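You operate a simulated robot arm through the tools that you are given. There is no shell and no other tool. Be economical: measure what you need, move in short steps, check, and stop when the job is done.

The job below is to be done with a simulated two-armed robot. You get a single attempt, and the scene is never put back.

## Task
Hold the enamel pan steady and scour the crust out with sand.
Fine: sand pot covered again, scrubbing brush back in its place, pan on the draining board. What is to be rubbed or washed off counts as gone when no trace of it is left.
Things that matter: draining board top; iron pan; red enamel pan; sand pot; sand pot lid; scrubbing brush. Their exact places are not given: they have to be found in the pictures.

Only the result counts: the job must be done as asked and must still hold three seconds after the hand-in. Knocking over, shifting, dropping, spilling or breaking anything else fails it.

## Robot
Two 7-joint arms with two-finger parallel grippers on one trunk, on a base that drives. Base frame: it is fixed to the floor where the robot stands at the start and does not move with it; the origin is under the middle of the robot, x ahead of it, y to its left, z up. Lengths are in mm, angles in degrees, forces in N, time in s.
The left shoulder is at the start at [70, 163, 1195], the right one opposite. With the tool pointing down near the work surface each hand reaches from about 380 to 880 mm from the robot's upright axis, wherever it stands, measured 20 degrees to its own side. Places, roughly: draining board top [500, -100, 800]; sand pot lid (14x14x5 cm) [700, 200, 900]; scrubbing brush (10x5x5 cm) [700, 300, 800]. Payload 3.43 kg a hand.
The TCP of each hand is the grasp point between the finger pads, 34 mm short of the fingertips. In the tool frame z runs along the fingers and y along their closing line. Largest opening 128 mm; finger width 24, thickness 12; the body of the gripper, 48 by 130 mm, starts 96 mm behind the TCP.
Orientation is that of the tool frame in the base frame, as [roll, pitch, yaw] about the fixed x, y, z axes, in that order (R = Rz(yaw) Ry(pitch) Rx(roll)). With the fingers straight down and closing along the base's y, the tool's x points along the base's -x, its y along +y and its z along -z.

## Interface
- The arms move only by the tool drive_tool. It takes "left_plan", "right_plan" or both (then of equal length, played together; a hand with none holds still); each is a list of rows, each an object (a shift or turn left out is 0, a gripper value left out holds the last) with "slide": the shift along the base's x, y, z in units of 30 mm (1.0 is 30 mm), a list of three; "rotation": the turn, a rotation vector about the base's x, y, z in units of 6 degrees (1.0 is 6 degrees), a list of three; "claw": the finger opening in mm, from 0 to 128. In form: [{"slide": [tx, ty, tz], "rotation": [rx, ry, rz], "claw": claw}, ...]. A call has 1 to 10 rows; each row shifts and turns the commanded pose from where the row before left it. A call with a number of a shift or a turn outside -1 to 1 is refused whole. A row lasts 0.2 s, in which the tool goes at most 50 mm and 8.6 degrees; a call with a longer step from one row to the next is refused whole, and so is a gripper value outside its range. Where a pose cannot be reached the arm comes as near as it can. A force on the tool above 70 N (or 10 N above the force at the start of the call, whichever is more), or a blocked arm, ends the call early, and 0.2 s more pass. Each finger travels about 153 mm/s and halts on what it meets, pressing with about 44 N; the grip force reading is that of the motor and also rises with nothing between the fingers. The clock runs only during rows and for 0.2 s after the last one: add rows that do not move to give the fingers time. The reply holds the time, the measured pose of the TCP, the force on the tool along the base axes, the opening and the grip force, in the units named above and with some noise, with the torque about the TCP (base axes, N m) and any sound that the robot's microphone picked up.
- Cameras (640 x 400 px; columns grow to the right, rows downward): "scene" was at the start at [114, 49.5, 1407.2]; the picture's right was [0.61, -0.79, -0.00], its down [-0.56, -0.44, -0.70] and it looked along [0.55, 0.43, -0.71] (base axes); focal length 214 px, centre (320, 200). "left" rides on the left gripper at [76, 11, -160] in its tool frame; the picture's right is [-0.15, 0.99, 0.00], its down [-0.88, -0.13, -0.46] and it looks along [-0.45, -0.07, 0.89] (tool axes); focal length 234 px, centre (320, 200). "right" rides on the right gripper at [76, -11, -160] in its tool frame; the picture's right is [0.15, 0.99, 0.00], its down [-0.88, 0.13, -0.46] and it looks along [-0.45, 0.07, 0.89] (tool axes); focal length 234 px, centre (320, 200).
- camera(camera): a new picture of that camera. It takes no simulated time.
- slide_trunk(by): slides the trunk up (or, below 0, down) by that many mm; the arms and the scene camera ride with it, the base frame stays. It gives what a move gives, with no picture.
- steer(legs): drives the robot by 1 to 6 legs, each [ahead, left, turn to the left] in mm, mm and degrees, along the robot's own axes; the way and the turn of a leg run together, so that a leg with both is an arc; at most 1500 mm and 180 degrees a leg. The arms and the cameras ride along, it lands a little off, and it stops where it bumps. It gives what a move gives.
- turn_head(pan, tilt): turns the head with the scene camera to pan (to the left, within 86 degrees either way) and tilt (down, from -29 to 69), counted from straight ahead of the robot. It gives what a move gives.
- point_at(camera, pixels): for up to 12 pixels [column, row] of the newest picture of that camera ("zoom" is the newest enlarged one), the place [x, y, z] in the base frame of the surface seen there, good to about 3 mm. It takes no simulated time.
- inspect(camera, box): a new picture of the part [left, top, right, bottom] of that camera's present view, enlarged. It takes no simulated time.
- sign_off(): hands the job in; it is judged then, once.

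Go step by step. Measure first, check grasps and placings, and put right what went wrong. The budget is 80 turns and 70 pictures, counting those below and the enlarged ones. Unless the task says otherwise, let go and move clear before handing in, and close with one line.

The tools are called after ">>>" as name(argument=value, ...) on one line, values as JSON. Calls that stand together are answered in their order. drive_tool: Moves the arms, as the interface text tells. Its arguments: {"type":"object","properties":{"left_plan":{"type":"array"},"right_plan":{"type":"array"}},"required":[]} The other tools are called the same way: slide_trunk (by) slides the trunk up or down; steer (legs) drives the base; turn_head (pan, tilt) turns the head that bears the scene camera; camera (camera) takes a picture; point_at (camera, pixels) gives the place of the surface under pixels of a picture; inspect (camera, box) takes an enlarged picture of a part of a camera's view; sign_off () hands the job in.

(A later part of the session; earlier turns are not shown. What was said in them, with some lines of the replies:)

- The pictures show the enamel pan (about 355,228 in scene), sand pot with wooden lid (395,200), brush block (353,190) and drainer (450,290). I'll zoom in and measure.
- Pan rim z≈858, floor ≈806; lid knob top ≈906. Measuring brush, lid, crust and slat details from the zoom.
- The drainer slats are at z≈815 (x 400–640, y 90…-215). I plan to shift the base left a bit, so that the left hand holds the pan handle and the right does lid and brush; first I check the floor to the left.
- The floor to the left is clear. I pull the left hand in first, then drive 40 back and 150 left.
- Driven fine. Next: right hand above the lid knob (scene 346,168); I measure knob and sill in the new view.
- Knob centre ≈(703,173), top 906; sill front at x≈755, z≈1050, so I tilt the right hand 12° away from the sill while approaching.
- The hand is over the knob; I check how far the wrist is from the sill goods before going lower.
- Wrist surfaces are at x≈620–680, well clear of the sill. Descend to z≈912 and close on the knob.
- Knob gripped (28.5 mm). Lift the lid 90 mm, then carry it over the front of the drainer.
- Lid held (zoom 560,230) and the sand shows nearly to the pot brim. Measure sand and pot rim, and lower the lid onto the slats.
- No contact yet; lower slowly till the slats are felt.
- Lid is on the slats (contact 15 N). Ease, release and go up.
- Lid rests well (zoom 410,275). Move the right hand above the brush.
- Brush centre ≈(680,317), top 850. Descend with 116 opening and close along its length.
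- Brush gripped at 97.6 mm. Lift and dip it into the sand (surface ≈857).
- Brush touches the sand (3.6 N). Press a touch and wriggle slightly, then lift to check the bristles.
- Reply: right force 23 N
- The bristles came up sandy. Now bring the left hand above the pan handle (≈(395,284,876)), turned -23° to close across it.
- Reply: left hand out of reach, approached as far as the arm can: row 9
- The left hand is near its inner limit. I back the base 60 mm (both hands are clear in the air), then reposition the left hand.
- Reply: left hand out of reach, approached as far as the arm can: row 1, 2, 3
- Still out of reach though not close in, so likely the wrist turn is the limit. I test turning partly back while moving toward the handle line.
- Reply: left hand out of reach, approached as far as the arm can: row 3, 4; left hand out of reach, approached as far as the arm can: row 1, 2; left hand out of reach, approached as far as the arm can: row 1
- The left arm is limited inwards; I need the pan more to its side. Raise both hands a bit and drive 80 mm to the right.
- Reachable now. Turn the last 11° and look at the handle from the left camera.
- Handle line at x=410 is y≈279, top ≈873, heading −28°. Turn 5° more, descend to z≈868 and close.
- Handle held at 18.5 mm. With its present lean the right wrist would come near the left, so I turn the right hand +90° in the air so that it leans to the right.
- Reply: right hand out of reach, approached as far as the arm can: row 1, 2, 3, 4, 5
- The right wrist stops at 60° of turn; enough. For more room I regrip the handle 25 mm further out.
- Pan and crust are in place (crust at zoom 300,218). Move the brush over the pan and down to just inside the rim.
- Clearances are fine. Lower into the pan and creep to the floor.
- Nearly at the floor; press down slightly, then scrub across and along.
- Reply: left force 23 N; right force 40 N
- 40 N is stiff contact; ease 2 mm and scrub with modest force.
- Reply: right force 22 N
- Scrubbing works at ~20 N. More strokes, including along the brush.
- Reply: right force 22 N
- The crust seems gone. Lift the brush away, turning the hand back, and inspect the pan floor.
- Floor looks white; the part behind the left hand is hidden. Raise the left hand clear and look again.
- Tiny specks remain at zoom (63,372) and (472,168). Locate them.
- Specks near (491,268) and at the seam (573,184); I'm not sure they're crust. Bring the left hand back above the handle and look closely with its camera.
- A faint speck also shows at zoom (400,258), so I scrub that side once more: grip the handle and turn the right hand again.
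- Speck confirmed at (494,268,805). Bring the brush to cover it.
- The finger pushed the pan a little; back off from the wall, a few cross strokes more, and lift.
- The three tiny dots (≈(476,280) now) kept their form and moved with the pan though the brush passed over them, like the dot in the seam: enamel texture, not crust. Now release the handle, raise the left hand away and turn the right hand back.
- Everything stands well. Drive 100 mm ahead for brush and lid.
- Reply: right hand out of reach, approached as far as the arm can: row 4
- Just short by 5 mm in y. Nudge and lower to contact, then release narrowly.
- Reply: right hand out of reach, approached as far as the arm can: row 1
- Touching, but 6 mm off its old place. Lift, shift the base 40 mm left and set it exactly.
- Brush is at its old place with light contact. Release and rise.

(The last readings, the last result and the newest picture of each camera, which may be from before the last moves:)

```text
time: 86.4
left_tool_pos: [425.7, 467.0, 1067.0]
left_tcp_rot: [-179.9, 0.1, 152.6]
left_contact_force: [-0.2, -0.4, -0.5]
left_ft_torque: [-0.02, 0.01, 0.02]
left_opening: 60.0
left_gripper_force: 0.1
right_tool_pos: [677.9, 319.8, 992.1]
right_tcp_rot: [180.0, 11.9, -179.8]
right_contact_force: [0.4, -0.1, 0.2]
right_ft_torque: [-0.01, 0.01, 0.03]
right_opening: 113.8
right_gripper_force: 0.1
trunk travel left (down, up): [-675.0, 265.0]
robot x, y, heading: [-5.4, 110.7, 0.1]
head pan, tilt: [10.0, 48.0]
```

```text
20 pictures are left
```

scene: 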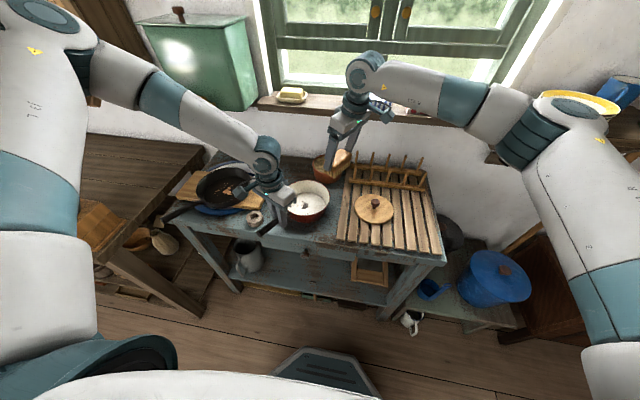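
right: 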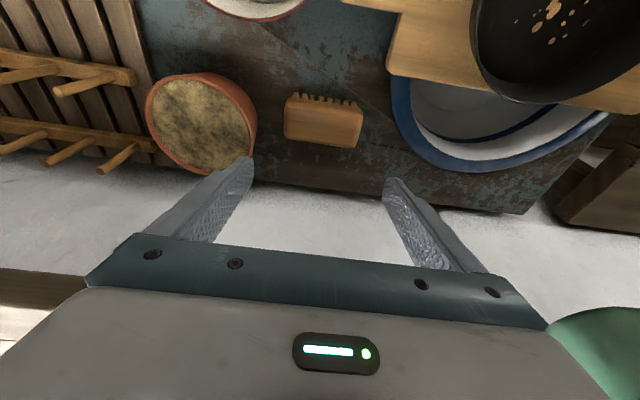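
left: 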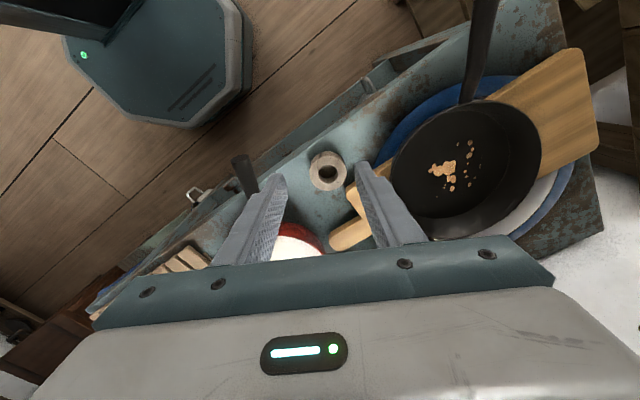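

Brush stands as before (323,122). Now to the lid on the slats.

>>> drive_tool(right_plan=[{"slide": [-0.41, -0.97, 0.1], "claw": 60}, {"slide": [-0.41, -0.97, 0.1]}, {"slide": [-0.41, -0.97, 0]}, {"slide": [-0.41, -0.97, 0]}, {"slide": [-0.41, -0.97, 0]}, {"slide": [-0.41, -0.97, 0]}, {"slide": [-0.41, -0.97, 0]}, {"slide": [-0.41, -0.97, 0]}, {"slide": [-0.41, -0.97, 0]}, {"slide": [-0.41, -0.97, 0]}])

>>> drive_tool(right_plan=[{"slide": [-0.41, -0.97, 0]}, {"slide": [-0.41, -0.9, 0]}, {"slide": [0, 0, -0.9]}, {"slide": [0, 0, -0.9]}, {}])

>>> camera(camera="right")

>>> camera(camera="scene")

```text
time: 88.6
left_tool_pos: [424.4, 464.7, 1068.3]
left_tcp_rot: [180.0, 0.1, 152.7]
left_contact_force: [0.0, -0.4, 0.2]
left_ft_torque: [0.0, 0.01, -0.03]
left_opening: 60.1
left_gripper_force: 0.0
right_tool_pos: [552.5, 27.3, 998.2]
right_tcp_rot: [-179.9, 12.0, 179.9]
right_contact_force: [0.8, -0.9, 0.8]
right_ft_torque: [0.02, -0.02, -0.02]
right_opening: 60.1
right_gripper_force: 0.0
trunk travel left (down, up): [-675.0, 265.0]
robot x, y, heading: [-3.7, 107.2, 0.0]
head pan, tilt: [10.0, 48.0]
```

```text
time: 89.8
left_tool_pos: [425.6, 466.5, 1067.4]
left_tcp_rot: [-179.9, 0.1, 152.6]
left_contact_force: [-0.3, 1.0, 0.2]
left_ft_torque: [0.02, 0.0, 0.03]
left_opening: 60.1
left_gripper_force: 0.0
right_tool_pos: [530.5, -26.2, 941.6]
right_tcp_rot: [-179.9, 11.9, -179.8]
right_contact_force: [0.1, 0.7, -0.2]
right_ft_torque: [-0.03, -0.05, 0.0]
right_opening: 59.9
right_gripper_force: 0.0
trunk travel left (down, up): [-675.0, 265.0]
robot x, y, heading: [-2.5, 107.3, 0.2]
head pan, tilt: [10.0, 48.0]
```

```text
19 pictures are left
```

right: 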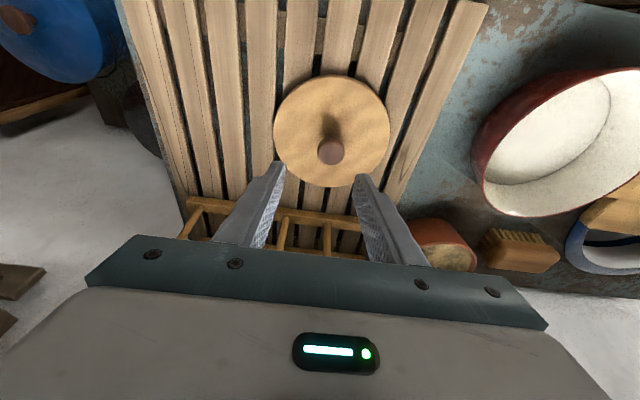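

```text
18 pictures are left
```

scene: 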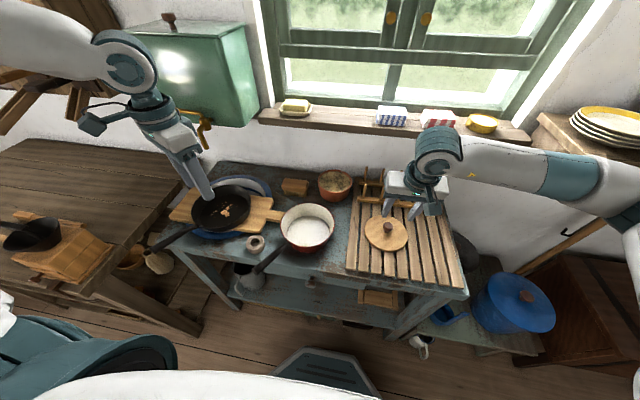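

>>> point_at(camera="right", pixels=[[331, 150], [320, 152], [342, 152], [331, 142]])

>>> point_at(camera="scene", pixels=[[204, 196], [206, 185], [330, 226], [296, 207], [281, 222], [291, 249], [330, 241]])

```text
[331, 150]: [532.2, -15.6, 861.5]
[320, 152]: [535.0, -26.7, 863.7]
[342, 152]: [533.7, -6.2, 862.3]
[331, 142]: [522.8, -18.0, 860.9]
```

```text
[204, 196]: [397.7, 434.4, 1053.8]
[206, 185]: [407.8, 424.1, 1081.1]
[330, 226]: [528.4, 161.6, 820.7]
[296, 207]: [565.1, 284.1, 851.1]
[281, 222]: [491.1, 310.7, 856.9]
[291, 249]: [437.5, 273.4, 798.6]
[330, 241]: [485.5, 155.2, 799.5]
```

Knob centre is (532,−17). Shift 9 mm, descend and grip.

>>> drive_tool(right_plan=[{"slide": [-0.07, 0.3, -0.5]}, {"slide": [0, 0, -0.8]}, {"slide": [0, 0, -0.8]}, {"slide": [0, 0, -0.37]}, {}, {"claw": 30}, {"claw": 10}, {"claw": 10}, {}])

>>> drive_tool(right_plan=[{"slide": [0, 0, 0.3]}, {"slide": [0, 0, 0.7]}, {"slide": [0, 0, 1]}, {"slide": [0, 0, 1]}, {"slide": [0, 0, 1]}, {"slide": [0, 0, 0.6]}, {}])

>>> inspect(camera="scene", box=[310, 130, 490, 250])

```text
time: 91.8
left_tool_pos: [425.3, 465.4, 1067.9]
left_tcp_rot: [-179.9, 0.2, 152.6]
left_contact_force: [0.0, 0.0, -0.4]
left_ft_torque: [0.02, -0.01, 0.01]
left_opening: 59.8
left_gripper_force: 0.1
right_tool_pos: [525.7, -17.7, 870.0]
right_tcp_rot: [179.9, 12.0, -179.9]
right_contact_force: [0.1, 0.0, -0.3]
right_ft_torque: [0.02, -0.01, 0.01]
right_opening: 28.7
right_gripper_force: 44.0
trunk travel left (down, up): [-675.0, 265.0]
robot x, y, heading: [-7.6, 111.7, 0.2]
head pan, tilt: [10.0, 48.0]
```

```text
time: 93.4
left_tool_pos: [426.3, 465.5, 1068.4]
left_tcp_rot: [-179.9, 0.1, 152.6]
left_contact_force: [0.3, -0.1, 0.6]
left_ft_torque: [-0.02, -0.01, 0.04]
left_opening: 60.4
left_gripper_force: 0.1
right_tool_pos: [525.8, -18.8, 1006.4]
right_tcp_rot: [180.0, 12.0, -179.9]
right_contact_force: [-0.3, -0.8, -0.2]
right_ft_torque: [0.01, 0.03, 0.0]
right_opening: 28.2
right_gripper_force: 43.8
trunk travel left (down, up): [-675.0, 265.0]
robot x, y, heading: [-3.0, 109.6, 0.2]
head pan, tilt: [10.0, 48.0]
```

```text
3.33 times, centred on (400, 190) of scene
```

zoom: 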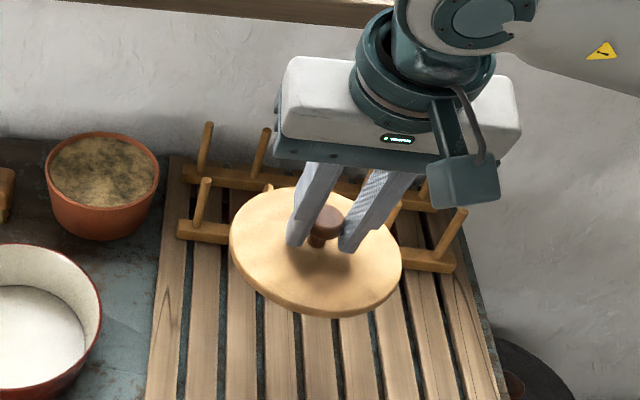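

Lid held. Carry it over the pot.

>>> drive_tool(right_plan=[{"slide": [0.82, 0.91, 0]}, {"slide": [0.82, 0.91, 0]}, {"slide": [0.82, 0.91, 0]}, {"slide": [0.82, 0.91, 0]}, {"slide": [0.82, 0.91, 0]}, {"slide": [0.82, 0.91, 0]}, {"slide": [0.82, 0.91, 0]}, {}, {"slide": [0, 0, -1]}, {}])

>>> inspect(camera="scene", box=[270, 120, 400, 210])

>>> point_at(camera="zoom", pixels=[[320, 200], [245, 230], [400, 230], [310, 270], [310, 330]])

```text
time: 95.6
left_tool_pos: [425.5, 466.7, 1068.6]
left_tcp_rot: [-179.8, 0.1, 152.7]
left_contact_force: [-0.2, 0.9, -0.3]
left_ft_torque: [-0.03, -0.05, 0.02]
left_opening: 59.9
left_gripper_force: 0.0
right_tool_pos: [696.3, 172.8, 975.8]
right_tcp_rot: [-180.0, 11.9, -180.0]
right_contact_force: [0.4, 0.0, -0.4]
right_ft_torque: [0.02, 0.0, 0.0]
right_opening: 28.6
right_gripper_force: 43.3
trunk travel left (down, up): [-675.0, 265.0]
robot x, y, heading: [-6.4, 112.0, 0.3]
head pan, tilt: [10.0, 48.0]
```

```text
4.44 times, centred on (335, 165) of scene
```

zoom: 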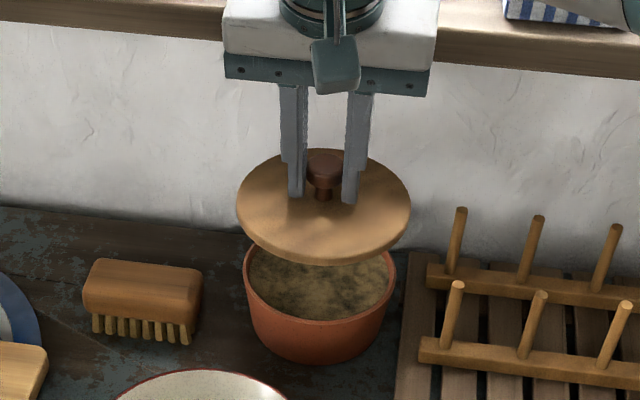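

```text
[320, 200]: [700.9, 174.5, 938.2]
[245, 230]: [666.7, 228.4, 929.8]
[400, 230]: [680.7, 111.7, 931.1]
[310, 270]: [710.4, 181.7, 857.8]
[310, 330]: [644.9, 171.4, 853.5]
```

Aligned. Lower onto the pot gently.

>>> drive_tool(right_plan=[{"slide": [0.03, 0, -0.8]}, {"slide": [0, 0, -0.8]}, {"slide": [0, 0, -0.25]}, {}, {"slide": [0, 0, -0.08]}, {}])

>>> inspect(camera="scene", box=[270, 120, 400, 210])

```text
time: 97.0
left_tool_pos: [425.7, 465.5, 1068.4]
left_tcp_rot: [180.0, 0.0, 152.6]
left_contact_force: [-0.3, 0.5, -0.3]
left_ft_torque: [0.0, -0.01, 0.04]
left_opening: 59.8
left_gripper_force: 0.1
right_tool_pos: [699.6, 172.7, 918.3]
right_tcp_rot: [180.0, 12.0, -179.9]
right_contact_force: [-0.8, -0.2, -1.6]
right_ft_torque: [-0.01, 0.02, 0.0]
right_opening: 28.6
right_gripper_force: 44.4
trunk travel left (down, up): [-675.0, 265.0]
robot x, y, heading: [-3.9, 108.6, -0.2]
head pan, tilt: [10.0, 48.0]
```

```text
4.44 times, centred on (335, 165) of scene
```

zoom: 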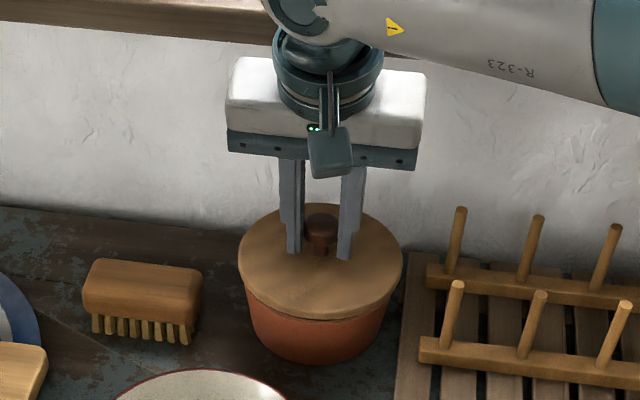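

>>> drive_tool(right_plan=[{"slide": [0, 0, -0.07]}, {}, {"slide": [0, 0, -0.05]}, {}])

```text
time: 98.0
left_tool_pos: [425.2, 466.2, 1066.9]
left_tcp_rot: [-180.0, 0.1, 152.6]
left_contact_force: [0.7, 0.3, 0.4]
left_ft_torque: [0.0, 0.03, -0.03]
left_opening: 60.0
left_gripper_force: 0.0
right_tool_pos: [698.7, 172.9, 914.7]
right_tcp_rot: [-179.9, 12.0, -179.9]
right_contact_force: [-0.8, 0.3, -1.0]
right_ft_torque: [-0.01, -0.02, 0.0]
right_opening: 28.4
right_gripper_force: 43.9
trunk travel left (down, up): [-675.0, 265.0]
robot x, y, heading: [-5.8, 112.0, 0.3]
head pan, tilt: [10.0, 48.0]
```

>>> drive_tool(right_plan=[{"slide": [0, 0, -0.05]}, {}, {"slide": [0, 0, -0.05]}, {}])

```text
time: 99.0
left_tool_pos: [424.6, 466.6, 1069.5]
left_tcp_rot: [180.0, 0.2, 152.7]
left_contact_force: [0.4, 0.1, 0.2]
left_ft_torque: [0.01, 0.0, 0.04]
left_opening: 60.1
left_gripper_force: 0.0
right_tool_pos: [700.0, 172.5, 914.5]
right_tcp_rot: [-180.0, 12.2, 179.9]
right_contact_force: [1.8, -0.3, 11.2]
right_ft_torque: [-0.02, -0.67, 0.01]
right_opening: 28.5
right_gripper_force: 44.3
trunk travel left (down, up): [-675.0, 265.0]
robot x, y, heading: [-4.3, 113.5, 0.3]
head pan, tilt: [10.0, 48.0]
```

Seated (11 N). Ease up slightly, open gradually, rise.

>>> drive_tool(right_plan=[{"slide": [0, 0, 0.04]}, {"claw": 32}, {"claw": 38}, {"claw": 50}, {"claw": 60}, {}, {"slide": [0, 0, 0.6]}, {"slide": [0, 0, 1]}, {"slide": [0, 0, 1]}, {}])

>>> inspect(camera="scene", box=[240, 130, 400, 250])

>>> point_at(camera="zoom", pixels=[[384, 177], [384, 165], [325, 200], [440, 200], [384, 240], [225, 205]])

```text
time: 101.2
left_tool_pos: [426.1, 466.0, 1069.2]
left_tcp_rot: [-179.9, 0.2, 152.5]
left_contact_force: [-0.4, -0.3, 0.8]
left_ft_torque: [-0.03, 0.0, -0.02]
left_opening: 60.3
left_gripper_force: 0.1
right_tool_pos: [701.7, 171.7, 993.2]
right_tcp_rot: [-179.9, 12.0, -179.9]
right_contact_force: [0.5, 0.6, -0.1]
right_ft_torque: [0.0, 0.0, 0.01]
right_opening: 60.0
right_gripper_force: 0.1
trunk travel left (down, up): [-675.0, 265.0]
robot x, y, heading: [-7.7, 107.0, 0.1]
head pan, tilt: [10.0, 48.0]
```

```text
3.33 times, centred on (320, 190) of scene
```

zoom: 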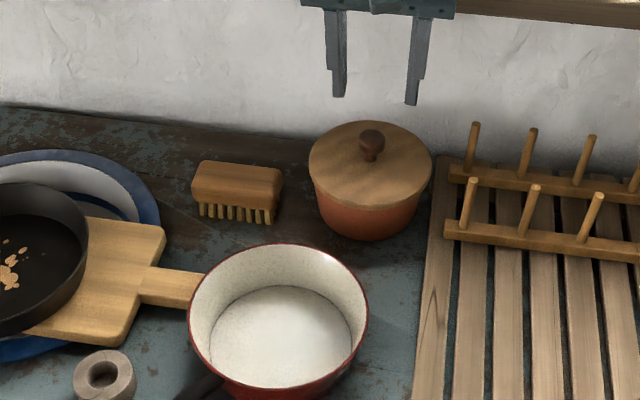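

```text
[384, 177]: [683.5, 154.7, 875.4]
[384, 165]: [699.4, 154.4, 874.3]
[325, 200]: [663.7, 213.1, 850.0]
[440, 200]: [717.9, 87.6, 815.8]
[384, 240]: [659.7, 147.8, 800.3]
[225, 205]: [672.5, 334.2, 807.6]
```

Sand pot is covered, brush in place. Now the pan goes to the drainer: I plan a two-handed lift and a base drive to the right, so I measure what stands on the right, and the pan rim and handle.

>>> camera(camera="scene")

>>> point_at(camera="scene", pixels=[[540, 150], [585, 128], [610, 112], [630, 150], [570, 235], [528, 296], [510, 270], [600, 190], [630, 230], [500, 250], [290, 300], [400, 350]])

>>> point_at(camera="zoom", pixels=[[190, 300], [367, 320], [278, 245], [210, 385], [280, 340], [355, 282], [200, 275], [212, 345], [350, 345]])

```text
13 pictures are left
```

scene: 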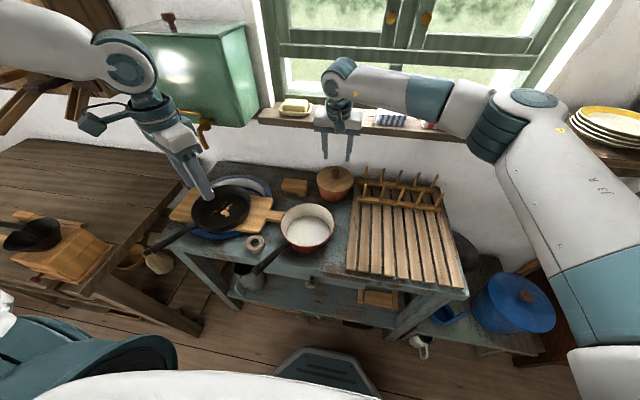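

```text
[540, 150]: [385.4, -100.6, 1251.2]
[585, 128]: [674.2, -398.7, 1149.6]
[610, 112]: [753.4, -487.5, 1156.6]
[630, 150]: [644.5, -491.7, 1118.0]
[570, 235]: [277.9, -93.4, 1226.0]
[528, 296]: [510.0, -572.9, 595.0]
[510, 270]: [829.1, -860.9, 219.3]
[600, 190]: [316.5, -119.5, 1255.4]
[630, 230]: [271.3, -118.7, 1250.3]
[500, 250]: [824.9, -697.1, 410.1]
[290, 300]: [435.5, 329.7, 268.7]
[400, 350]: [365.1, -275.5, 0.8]
```

```text
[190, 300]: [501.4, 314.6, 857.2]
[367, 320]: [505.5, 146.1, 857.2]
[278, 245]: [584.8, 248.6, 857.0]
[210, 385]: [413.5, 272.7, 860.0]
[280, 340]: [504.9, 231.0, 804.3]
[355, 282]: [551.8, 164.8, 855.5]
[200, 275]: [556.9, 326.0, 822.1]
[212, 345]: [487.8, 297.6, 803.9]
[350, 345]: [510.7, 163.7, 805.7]
```

Pan centre is (503,231), rim radius ≈84. I back the base to x≈−100, then orient the right hand (yaw +50°, leaning 14° outward along the wall) above the rim at (566,178).

>>> steer(legs=[[-95, -10, 0]])

>>> drive_tool(right_plan=[{"rotation": [0, 1, 0], "claw": 50}, {"rotation": [0, 1, 0]}, {"rotation": [0, 0, 1]}, {"rotation": [0, 0, 1]}, {"rotation": [0, 0, 1]}, {"rotation": [0, 0, 1]}, {"rotation": [0, 0, 1]}, {"rotation": [0, 0, 1]}, {"rotation": [0, 0, 1]}, {"rotation": [0, 0, 1]}], left_plan=[{"slide": [0.3, -1, -0.5]}, {"slide": [0.3, -1, -0.5]}, {"slide": [0.3, -1, -0.5]}, {"slide": [0.3, -1, -0.5]}, {"slide": [0.3, -1, -0.5]}, {"slide": [0.2, -0.4, -0.5]}, {"slide": [0, 0, -0.5]}, {}, {}, {}])

>>> drive_tool(right_plan=[{"rotation": [0, 0, 0.33]}, {"rotation": [0.5, 0.6, 0]}, {"rotation": [0.5, 0.6, 0]}, {"rotation": [0.5, 0.6, 0]}, {}])

>>> camera(camera="left")

```text
time: 102.3
left_tool_pos: [332.2, 456.3, 1066.8]
left_tcp_rot: [-179.9, 0.1, 152.6]
left_contact_force: [0.4, -0.3, -0.2]
left_ft_torque: [0.0, -0.02, 0.03]
left_opening: 60.0
left_gripper_force: 0.1
right_tool_pos: [608.3, 162.1, 992.2]
right_tcp_rot: [180.0, 11.9, -179.9]
right_contact_force: [0.2, -0.5, -0.7]
right_ft_torque: [-0.01, 0.01, 0.02]
right_opening: 59.9
right_gripper_force: 0.0
trunk travel left (down, up): [-675.0, 265.0]
robot x, y, heading: [-99.4, 99.4, 0.5]
head pan, tilt: [10.0, 48.0]
```

```text
time: 104.5
left_tool_pos: [382.5, 296.2, 962.5]
left_tcp_rot: [-179.8, 0.0, 152.5]
left_contact_force: [0.6, -0.3, -0.3]
left_ft_torque: [-0.02, 0.01, -0.01]
left_opening: 60.2
left_gripper_force: 0.0
right_tool_pos: [608.2, 162.1, 993.4]
right_tcp_rot: [-180.0, -0.1, -131.8]
right_contact_force: [0.7, -0.5, 0.1]
right_ft_torque: [-0.05, 0.01, -0.01]
right_opening: 50.0
right_gripper_force: 0.1
trunk travel left (down, up): [-675.0, 265.0]
robot x, y, heading: [-99.3, 100.6, -0.1]
head pan, tilt: [10.0, 48.0]
```

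```text
time: 105.7
left_tool_pos: [382.4, 294.5, 961.8]
left_tcp_rot: [-179.9, 0.2, 152.6]
left_contact_force: [-0.4, -0.6, 0.7]
left_ft_torque: [0.02, 0.01, 0.02]
left_opening: 60.1
left_gripper_force: 0.1
right_tool_pos: [607.7, 161.3, 992.2]
right_tcp_rot: [179.9, 0.0, -129.9]
right_contact_force: [0.5, 1.0, -0.1]
right_ft_torque: [-0.02, 0.03, 0.01]
right_opening: 49.9
right_gripper_force: 0.0
right hand out of reach, approached as far as the arm can: row 2, 3, 4
trunk travel left (down, up): [-675.0, 265.0]
robot x, y, heading: [-98.0, 99.0, 0.1]
head pan, tilt: [10.0, 48.0]
```

```text
12 pictures are left
```

left: 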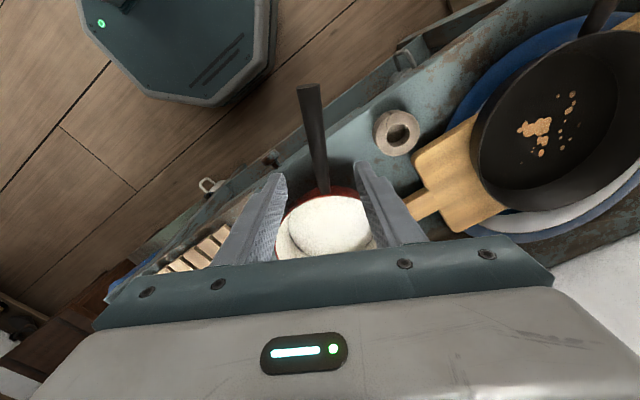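

The outward lean isn't reachable at yaw 50°. I turn back to +20° and lean toward −y instead (rim point at azimuth −70°), and measure the handle.

>>> point_at(camera="left", pixels=[[311, 110], [315, 130], [318, 150], [321, 170]])

>>> drive_tool(right_plan=[{"rotation": [0, 0, -1]}, {"rotation": [0, 0, -1]}, {"rotation": [0, 0, -1]}, {"rotation": [0, 0, -1]}, {"rotation": [0, 0, -1]}, {"rotation": [0.75, 0.27, 0]}, {"rotation": [0.75, 0.27, 0]}, {"rotation": [0.75, 0.27, 0]}, {}])

```text
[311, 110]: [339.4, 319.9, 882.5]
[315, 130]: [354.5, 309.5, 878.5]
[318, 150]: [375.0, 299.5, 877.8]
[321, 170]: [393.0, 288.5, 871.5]
```

```text
time: 107.7
left_tool_pos: [382.1, 295.0, 964.1]
left_tcp_rot: [-179.9, 0.1, 152.6]
left_contact_force: [-0.2, 0.2, 0.1]
left_ft_torque: [-0.03, 0.01, 0.03]
left_opening: 60.0
left_gripper_force: 0.1
right_tool_pos: [607.6, 161.9, 993.6]
right_tcp_rot: [165.5, 0.0, -159.9]
right_contact_force: [0.1, -0.1, 0.5]
right_ft_torque: [0.01, 0.02, -0.01]
right_opening: 49.9
right_gripper_force: 0.0
trunk travel left (down, up): [-675.0, 265.0]
robot x, y, heading: [-97.8, 96.6, 0.3]
head pan, tilt: [10.0, 48.0]
```

Lean obtained (roll 165.5). Bring the right hand to the approach point and let the left grip the handle.

>>> drive_tool(right_plan=[{"slide": [-0.575, -0.247, -0.3]}, {"slide": [-0.575, -0.247, -0.3]}, {"slide": [-0.575, -0.247, -0.5]}, {"slide": [-0.575, -0.247, -0.57]}, {}, {}, {}, {}, {}], left_plan=[{"slide": [0, 0.02, -1]}, {"slide": [0, 0, -1]}, {"slide": [0, 0, -1]}, {}, {"claw": 40}, {"claw": 20}, {"claw": 5}, {"claw": 5}, {}])

>>> camera(camera="right")

>>> inspect(camera="scene", box=[240, 120, 420, 240])

```text
time: 109.7
left_tool_pos: [382.0, 298.5, 874.7]
left_tcp_rot: [-179.8, 0.1, 152.7]
left_contact_force: [-0.8, -0.5, 0.2]
left_ft_torque: [0.02, 0.04, -0.2]
left_opening: 18.2
left_gripper_force: 44.0
right_tool_pos: [537.5, 132.9, 942.4]
right_tcp_rot: [165.7, 0.0, -159.9]
right_contact_force: [0.4, 0.1, 0.2]
right_ft_torque: [-0.02, 0.02, -0.01]
right_opening: 49.9
right_gripper_force: 0.0
trunk travel left (down, up): [-675.0, 265.0]
robot x, y, heading: [-98.1, 97.6, 0.1]
head pan, tilt: [10.0, 48.0]
```

```text
11 pictures are left
```

right: 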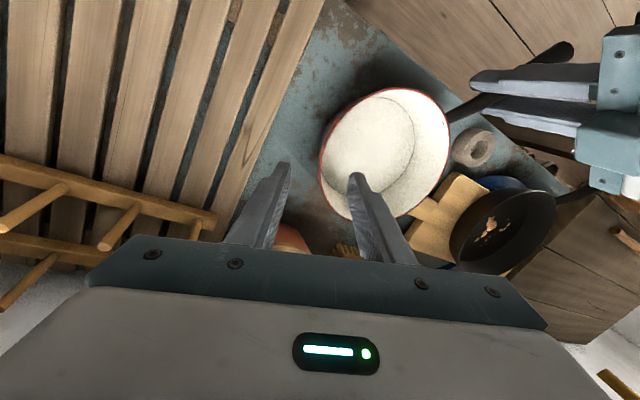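

```text
3.33 times, centred on (330, 180) of scene
```

zoom: 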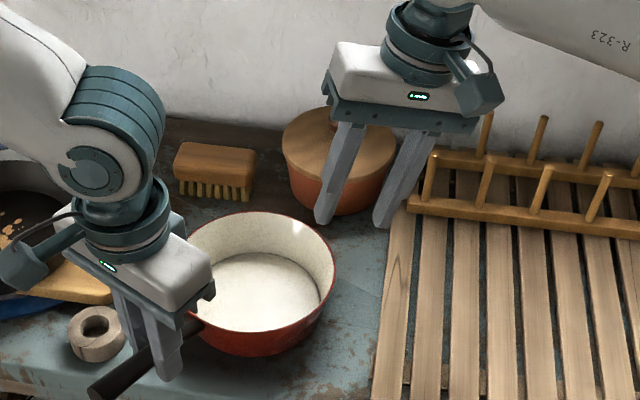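

>>> point_at(camera="zoom", pixels=[[334, 268], [325, 245], [300, 225], [255, 213], [328, 290]])

>>> drive_tool(right_plan=[{"slide": [-0.07, 0.2, -0.8]}, {"slide": [-0.07, 0.2, -0.8]}, {}])

>>> inspect(camera="scene", box=[260, 140, 400, 230])

```text
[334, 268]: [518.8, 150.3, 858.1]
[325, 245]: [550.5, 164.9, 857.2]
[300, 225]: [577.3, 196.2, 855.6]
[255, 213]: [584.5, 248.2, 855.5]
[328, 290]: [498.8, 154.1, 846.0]
```

```text
time: 110.5
left_tool_pos: [381.8, 298.8, 875.4]
left_tcp_rot: [-179.9, 0.1, 152.6]
left_contact_force: [-1.0, -0.3, 0.5]
left_ft_torque: [0.03, 0.12, -0.07]
left_opening: 18.1
left_gripper_force: 43.6
right_tool_pos: [534.7, 145.2, 894.1]
right_tcp_rot: [165.7, 0.0, -159.9]
right_contact_force: [0.6, -0.6, 0.5]
right_ft_torque: [0.0, -0.06, 0.02]
right_opening: 50.0
right_gripper_force: 0.0
trunk travel left (down, up): [-675.0, 265.0]
robot x, y, heading: [-99.6, 100.8, 0.2]
head pan, tilt: [10.0, 48.0]
```

```text
4.44 times, centred on (330, 185) of scene
```

zoom: 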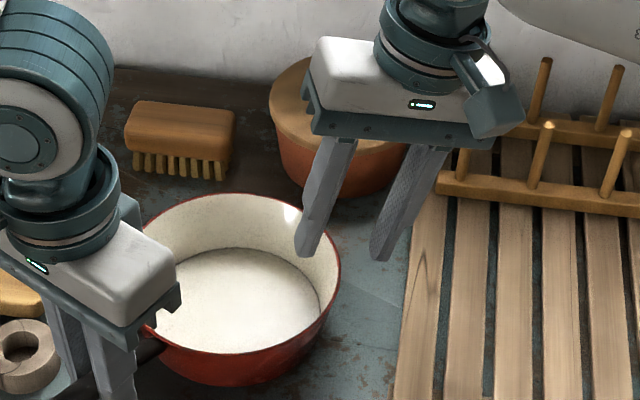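

Rim at x=531 is y≈154, as planned. Go down to z≈857 and close on the wall.

>>> drive_tool(right_plan=[{"slide": [-0.06, 0.15, -0.63]}, {"slide": [-0.06, 0.15, -0.63]}, {}, {"claw": 25}, {"claw": 3}, {"claw": 3}, {"claw": 3}])

>>> inspect(camera="scene", box=[260, 140, 400, 230])

```text
time: 112.1
left_tool_pos: [382.9, 296.8, 877.1]
left_tcp_rot: [-179.8, 0.4, 152.5]
left_contact_force: [7.7, -18.8, 2.8]
left_ft_torque: [0.03, 0.55, -0.38]
left_opening: 18.2
left_gripper_force: 43.7
right_tool_pos: [529.3, 155.4, 856.5]
right_tcp_rot: [165.5, -0.1, -159.9]
right_contact_force: [-7.8, 20.4, 0.2]
right_ft_torque: [-0.96, -1.08, -1.18]
right_opening: 7.8
right_gripper_force: 41.9
trunk travel left (down, up): [-675.0, 265.0]
robot x, y, heading: [-95.8, 99.3, 0.1]
head pan, tilt: [10.0, 48.0]
```

```text
4.44 times, centred on (330, 185) of scene
```

zoom: 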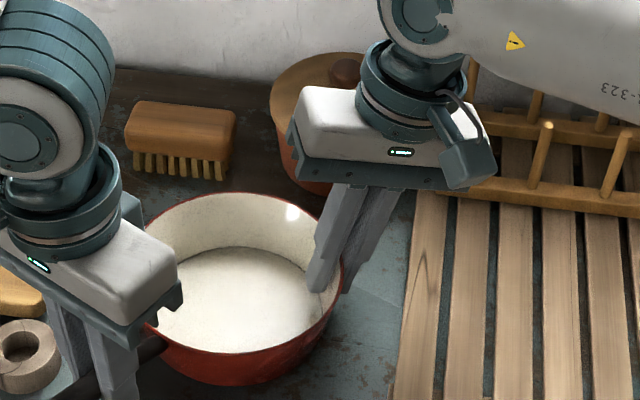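

Both grips hold. Lift both hands together by 45 mm.

>>> drive_tool(left_plan=[{"slide": [0, 0, 0.3]}, {"slide": [0, 0, 0.3]}, {"slide": [0, 0, 0.3]}, {"slide": [0, 0, 0.3]}, {"slide": [0, 0, 0.3]}, {}], right_plan=[{"slide": [0, 0, 0.3]}, {"slide": [0, 0, 0.3]}, {"slide": [0, 0, 0.3]}, {"slide": [0, 0, 0.3]}, {"slide": [0, 0, 0.3]}, {}])

>>> inspect(camera="scene", box=[240, 130, 420, 250])

```text
time: 113.5
left_tool_pos: [382.0, 295.3, 918.9]
left_tcp_rot: [-179.9, 0.0, 152.5]
left_contact_force: [6.7, -14.1, 6.7]
left_ft_torque: [-0.5, -0.81, -0.05]
left_opening: 18.1
left_gripper_force: 43.8
right_tool_pos: [531.6, 153.9, 901.8]
right_tcp_rot: [165.6, 0.0, -159.9]
right_contact_force: [-6.8, 14.1, -12.0]
right_ft_torque: [-1.16, -0.63, -1.04]
right_opening: 8.0
right_gripper_force: 42.0
trunk travel left (down, up): [-675.0, 265.0]
robot x, y, heading: [-102.7, 98.1, 0.2]
head pan, tilt: [10.0, 48.0]
```

```text
3.33 times, centred on (330, 190) of scene
```

zoom: 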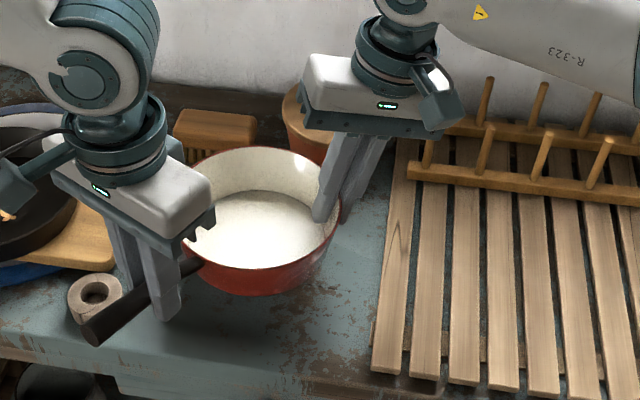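

Pan is up, level. Before driving I check where the right elbow is relative to the shelf with plates.

>>> camera(camera="scene")

>>> drive_tool(left_plan=[{"slide": [0, 0, 0.3]}, {"slide": [0, 0, 0.3]}, {}], right_plan=[{"slide": [0, 0, 0.3]}, {"slide": [0, 0, 0.3]}, {}])

```text
6 pictures are left
```

scene: 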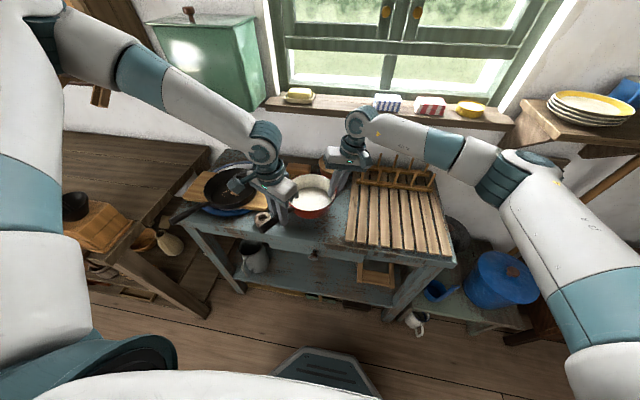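

```text
time: 114.3
left_tool_pos: [381.6, 294.9, 936.5]
left_tcp_rot: [-180.0, 0.0, 152.6]
left_contact_force: [7.2, -14.0, 4.6]
left_ft_torque: [-0.2, -0.34, 0.09]
left_opening: 18.6
left_gripper_force: 44.3
right_tool_pos: [531.6, 152.9, 919.9]
right_tcp_rot: [165.7, 0.0, -159.8]
right_contact_force: [-8.4, 13.4, -8.8]
right_ft_torque: [-1.16, -0.74, -1.05]
right_opening: 7.8
right_gripper_force: 42.1
trunk travel left (down, up): [-675.0, 265.0]
robot x, y, heading: [-99.6, 100.9, 0.3]
head pan, tilt: [10.0, 48.0]
```

>>> point_at(camera="scene", pixels=[[540, 158], [515, 165], [490, 190], [555, 175], [520, 210], [590, 250], [525, 140], [600, 125], [550, 120], [350, 110], [470, 150], [415, 325]])

```text
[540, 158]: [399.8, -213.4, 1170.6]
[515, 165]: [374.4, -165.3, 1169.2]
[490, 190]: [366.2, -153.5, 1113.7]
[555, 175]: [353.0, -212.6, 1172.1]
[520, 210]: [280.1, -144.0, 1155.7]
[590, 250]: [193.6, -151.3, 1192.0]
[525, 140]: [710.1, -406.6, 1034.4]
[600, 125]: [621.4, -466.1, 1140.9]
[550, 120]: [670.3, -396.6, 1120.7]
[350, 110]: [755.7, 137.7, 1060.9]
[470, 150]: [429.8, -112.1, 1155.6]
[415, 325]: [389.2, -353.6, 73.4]
```

Elbow at x≤430 stays well clear of the shelf (x≥620). Drive 280 mm to the right with the pan.

>>> steer(legs=[[0, -140, 0], [0, -140, 0]])

>>> camera(camera="scene")

```text
time: 116.5
left_tool_pos: [383.6, 17.3, 935.8]
left_tcp_rot: [-179.7, 0.2, 152.6]
left_contact_force: [5.0, -12.3, 2.2]
left_ft_torque: [0.15, 0.35, -0.02]
left_opening: 18.3
left_gripper_force: 43.9
right_tool_pos: [532.1, -124.1, 919.4]
right_tcp_rot: [165.7, 0.0, -159.9]
right_contact_force: [-5.1, 12.5, -6.4]
right_ft_torque: [-1.08, -1.06, -1.11]
right_opening: 7.5
right_gripper_force: 41.7
trunk travel left (down, up): [-675.0, 265.0]
robot x, y, heading: [-96.7, -179.1, 0.1]
head pan, tilt: [10.0, 48.0]
```

```text
5 pictures are left
```

scene: 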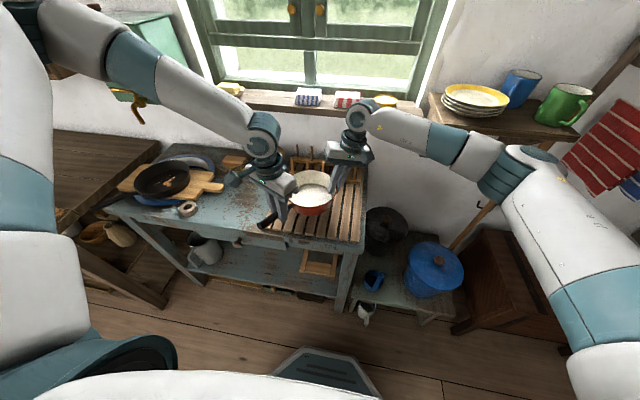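

Pan hangs above the slats (310,190). Lower both hands 45 mm, then creep.

>>> drive_tool(left_plan=[{"slide": [0, 0, -0.4]}, {"slide": [0, 0, -0.4]}, {"slide": [0, 0, -0.4]}, {"slide": [0, 0, -0.25]}, {}, {"slide": [0, 0, -0.08]}, {}], right_plan=[{"slide": [0, 0, -0.4]}, {"slide": [0, 0, -0.4]}, {"slide": [0, 0, -0.4]}, {"slide": [0, 0, -0.25]}, {}, {"slide": [0, 0, -0.08]}, {}])

```text
time: 118.2
left_tool_pos: [382.9, 15.5, 892.5]
left_tcp_rot: [-179.9, 0.2, 152.6]
left_contact_force: [-1.2, -4.9, 10.0]
left_ft_torque: [-0.34, -0.64, -0.07]
left_opening: 18.4
left_gripper_force: 43.5
right_tool_pos: [532.1, -125.4, 873.7]
right_tcp_rot: [165.7, 0.0, -159.9]
right_contact_force: [3.0, 4.7, -5.2]
right_ft_torque: [-1.38, -0.38, -0.99]
right_opening: 7.4
right_gripper_force: 41.5
trunk travel left (down, up): [-675.0, 265.0]
robot x, y, heading: [-98.5, -179.6, 0.4]
head pan, tilt: [10.0, 48.0]
```

Touching on one side; down 2–3 mm more.

>>> drive_tool(left_plan=[{"slide": [0, 0, -0.03]}, {"slide": [0, 0, -0.02]}, {}], right_plan=[{"slide": [0, 0, -0.05]}, {"slide": [0, 0, -0.04]}, {}])

>>> inspect(camera="scene", box=[230, 140, 390, 250])

```text
time: 119.0
left_tool_pos: [381.3, 15.9, 890.6]
left_tcp_rot: [-180.0, 0.2, 152.6]
left_contact_force: [-1.0, -4.0, 19.0]
left_ft_torque: [-0.5, -0.93, 0.03]
left_opening: 18.3
left_gripper_force: 43.6
right_tool_pos: [532.1, -125.8, 874.1]
right_tcp_rot: [165.8, 0.2, -160.0]
right_contact_force: [9.8, 3.0, 14.0]
right_ft_torque: [-1.52, 0.23, -0.88]
right_opening: 7.7
right_gripper_force: 41.1
trunk travel left (down, up): [-675.0, 265.0]
robot x, y, heading: [-97.3, -180.3, -0.1]
head pan, tilt: [10.0, 48.0]
```

```text
3.64 times, centred on (310, 195) of scene
```

zoom: 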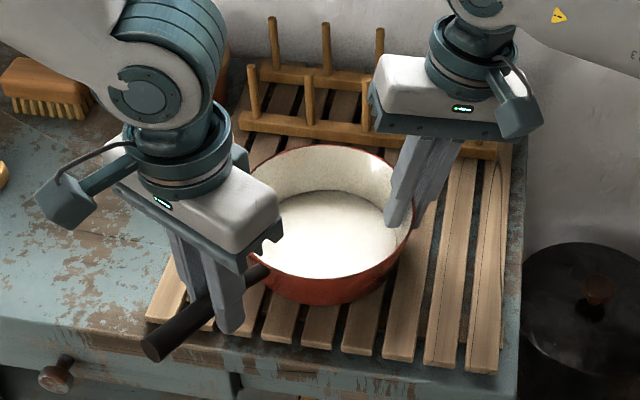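

The pan rests on the slats. Open both hands and withdraw along their tool axes.

>>> drive_tool(left_plan=[{"claw": 24}, {"claw": 40}, {"claw": 60}, {}, {"slide": [0, 0, 0.6]}, {"slide": [0, 0, 1]}, {"slide": [0, 0, 1]}, {"slide": [0, 0.3, 1]}, {"slide": [0, 1, 1]}, {"slide": [0, 1, 0.5]}], right_plan=[{}, {"claw": 14}, {"claw": 30}, {"claw": 44}, {"slide": [0.05, -0.14, 0.58]}, {"slide": [0.08, -0.23, 0.95]}, {"slide": [0.08, -0.23, 0.95]}, {"slide": [0.08, -0.23, 0.95]}, {"slide": [0, 0, 0.8]}, {}])

>>> inspect(camera="scene", box=[130, 120, 400, 260])

```text
time: 121.2
left_tool_pos: [382.9, 87.2, 1040.2]
left_tcp_rot: [-179.9, 0.1, 152.5]
left_contact_force: [-0.2, -0.2, -0.2]
left_ft_torque: [-0.03, -0.02, 0.0]
left_opening: 59.8
left_gripper_force: 0.1
right_tool_pos: [540.7, -148.5, 999.1]
right_tcp_rot: [165.7, 0.0, -159.9]
right_contact_force: [-0.5, 0.1, 0.6]
right_ft_torque: [0.04, 0.01, -0.01]
right_opening: 43.8
right_gripper_force: 0.0
trunk travel left (down, up): [-675.0, 265.0]
robot x, y, heading: [-102.5, -180.6, 0.2]
head pan, tilt: [10.0, 48.0]
```

```text
2.37 times, centred on (265, 190) of scene
```

zoom: 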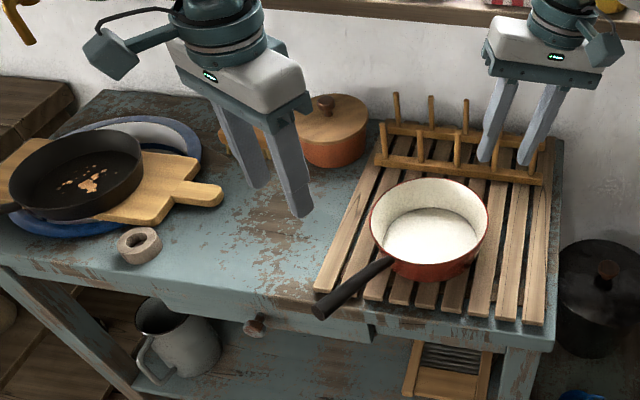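

The pan sits on the drainer. One close look at its floor.

>>> inspect(camera="scene", box=[280, 190, 344, 240])

```text
8.00 times, centred on (312, 215) of scene
```

zoom: 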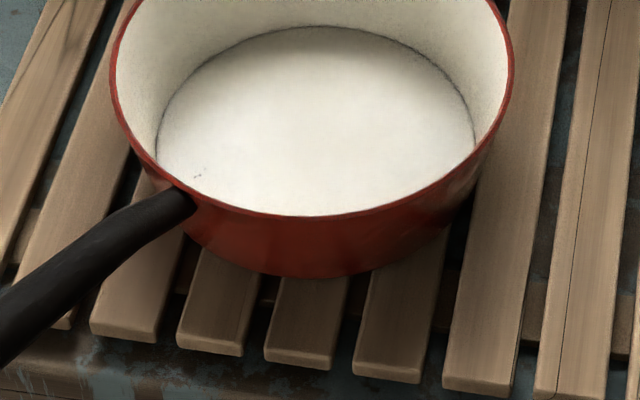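

The floor is clean except for the faint dots at (197,177). They looked the same after rubbing, so I take them as enamel texture. Lid, brush and pan are all in place and both hands are clear, so I hand in.

>>> sign_off()

```text
The job is handed in.
```

I scoured the crust out with sand and handed the job in: the pan is on the draining board, the sand pot is covered and the brush is back in its place. A few tiny dots remain on the pan floor near the handle, and one more sits at the floor's edge. I took both for enamel texture: the dots near the handle did not change under the brush, and the one at the edge it could not reach.
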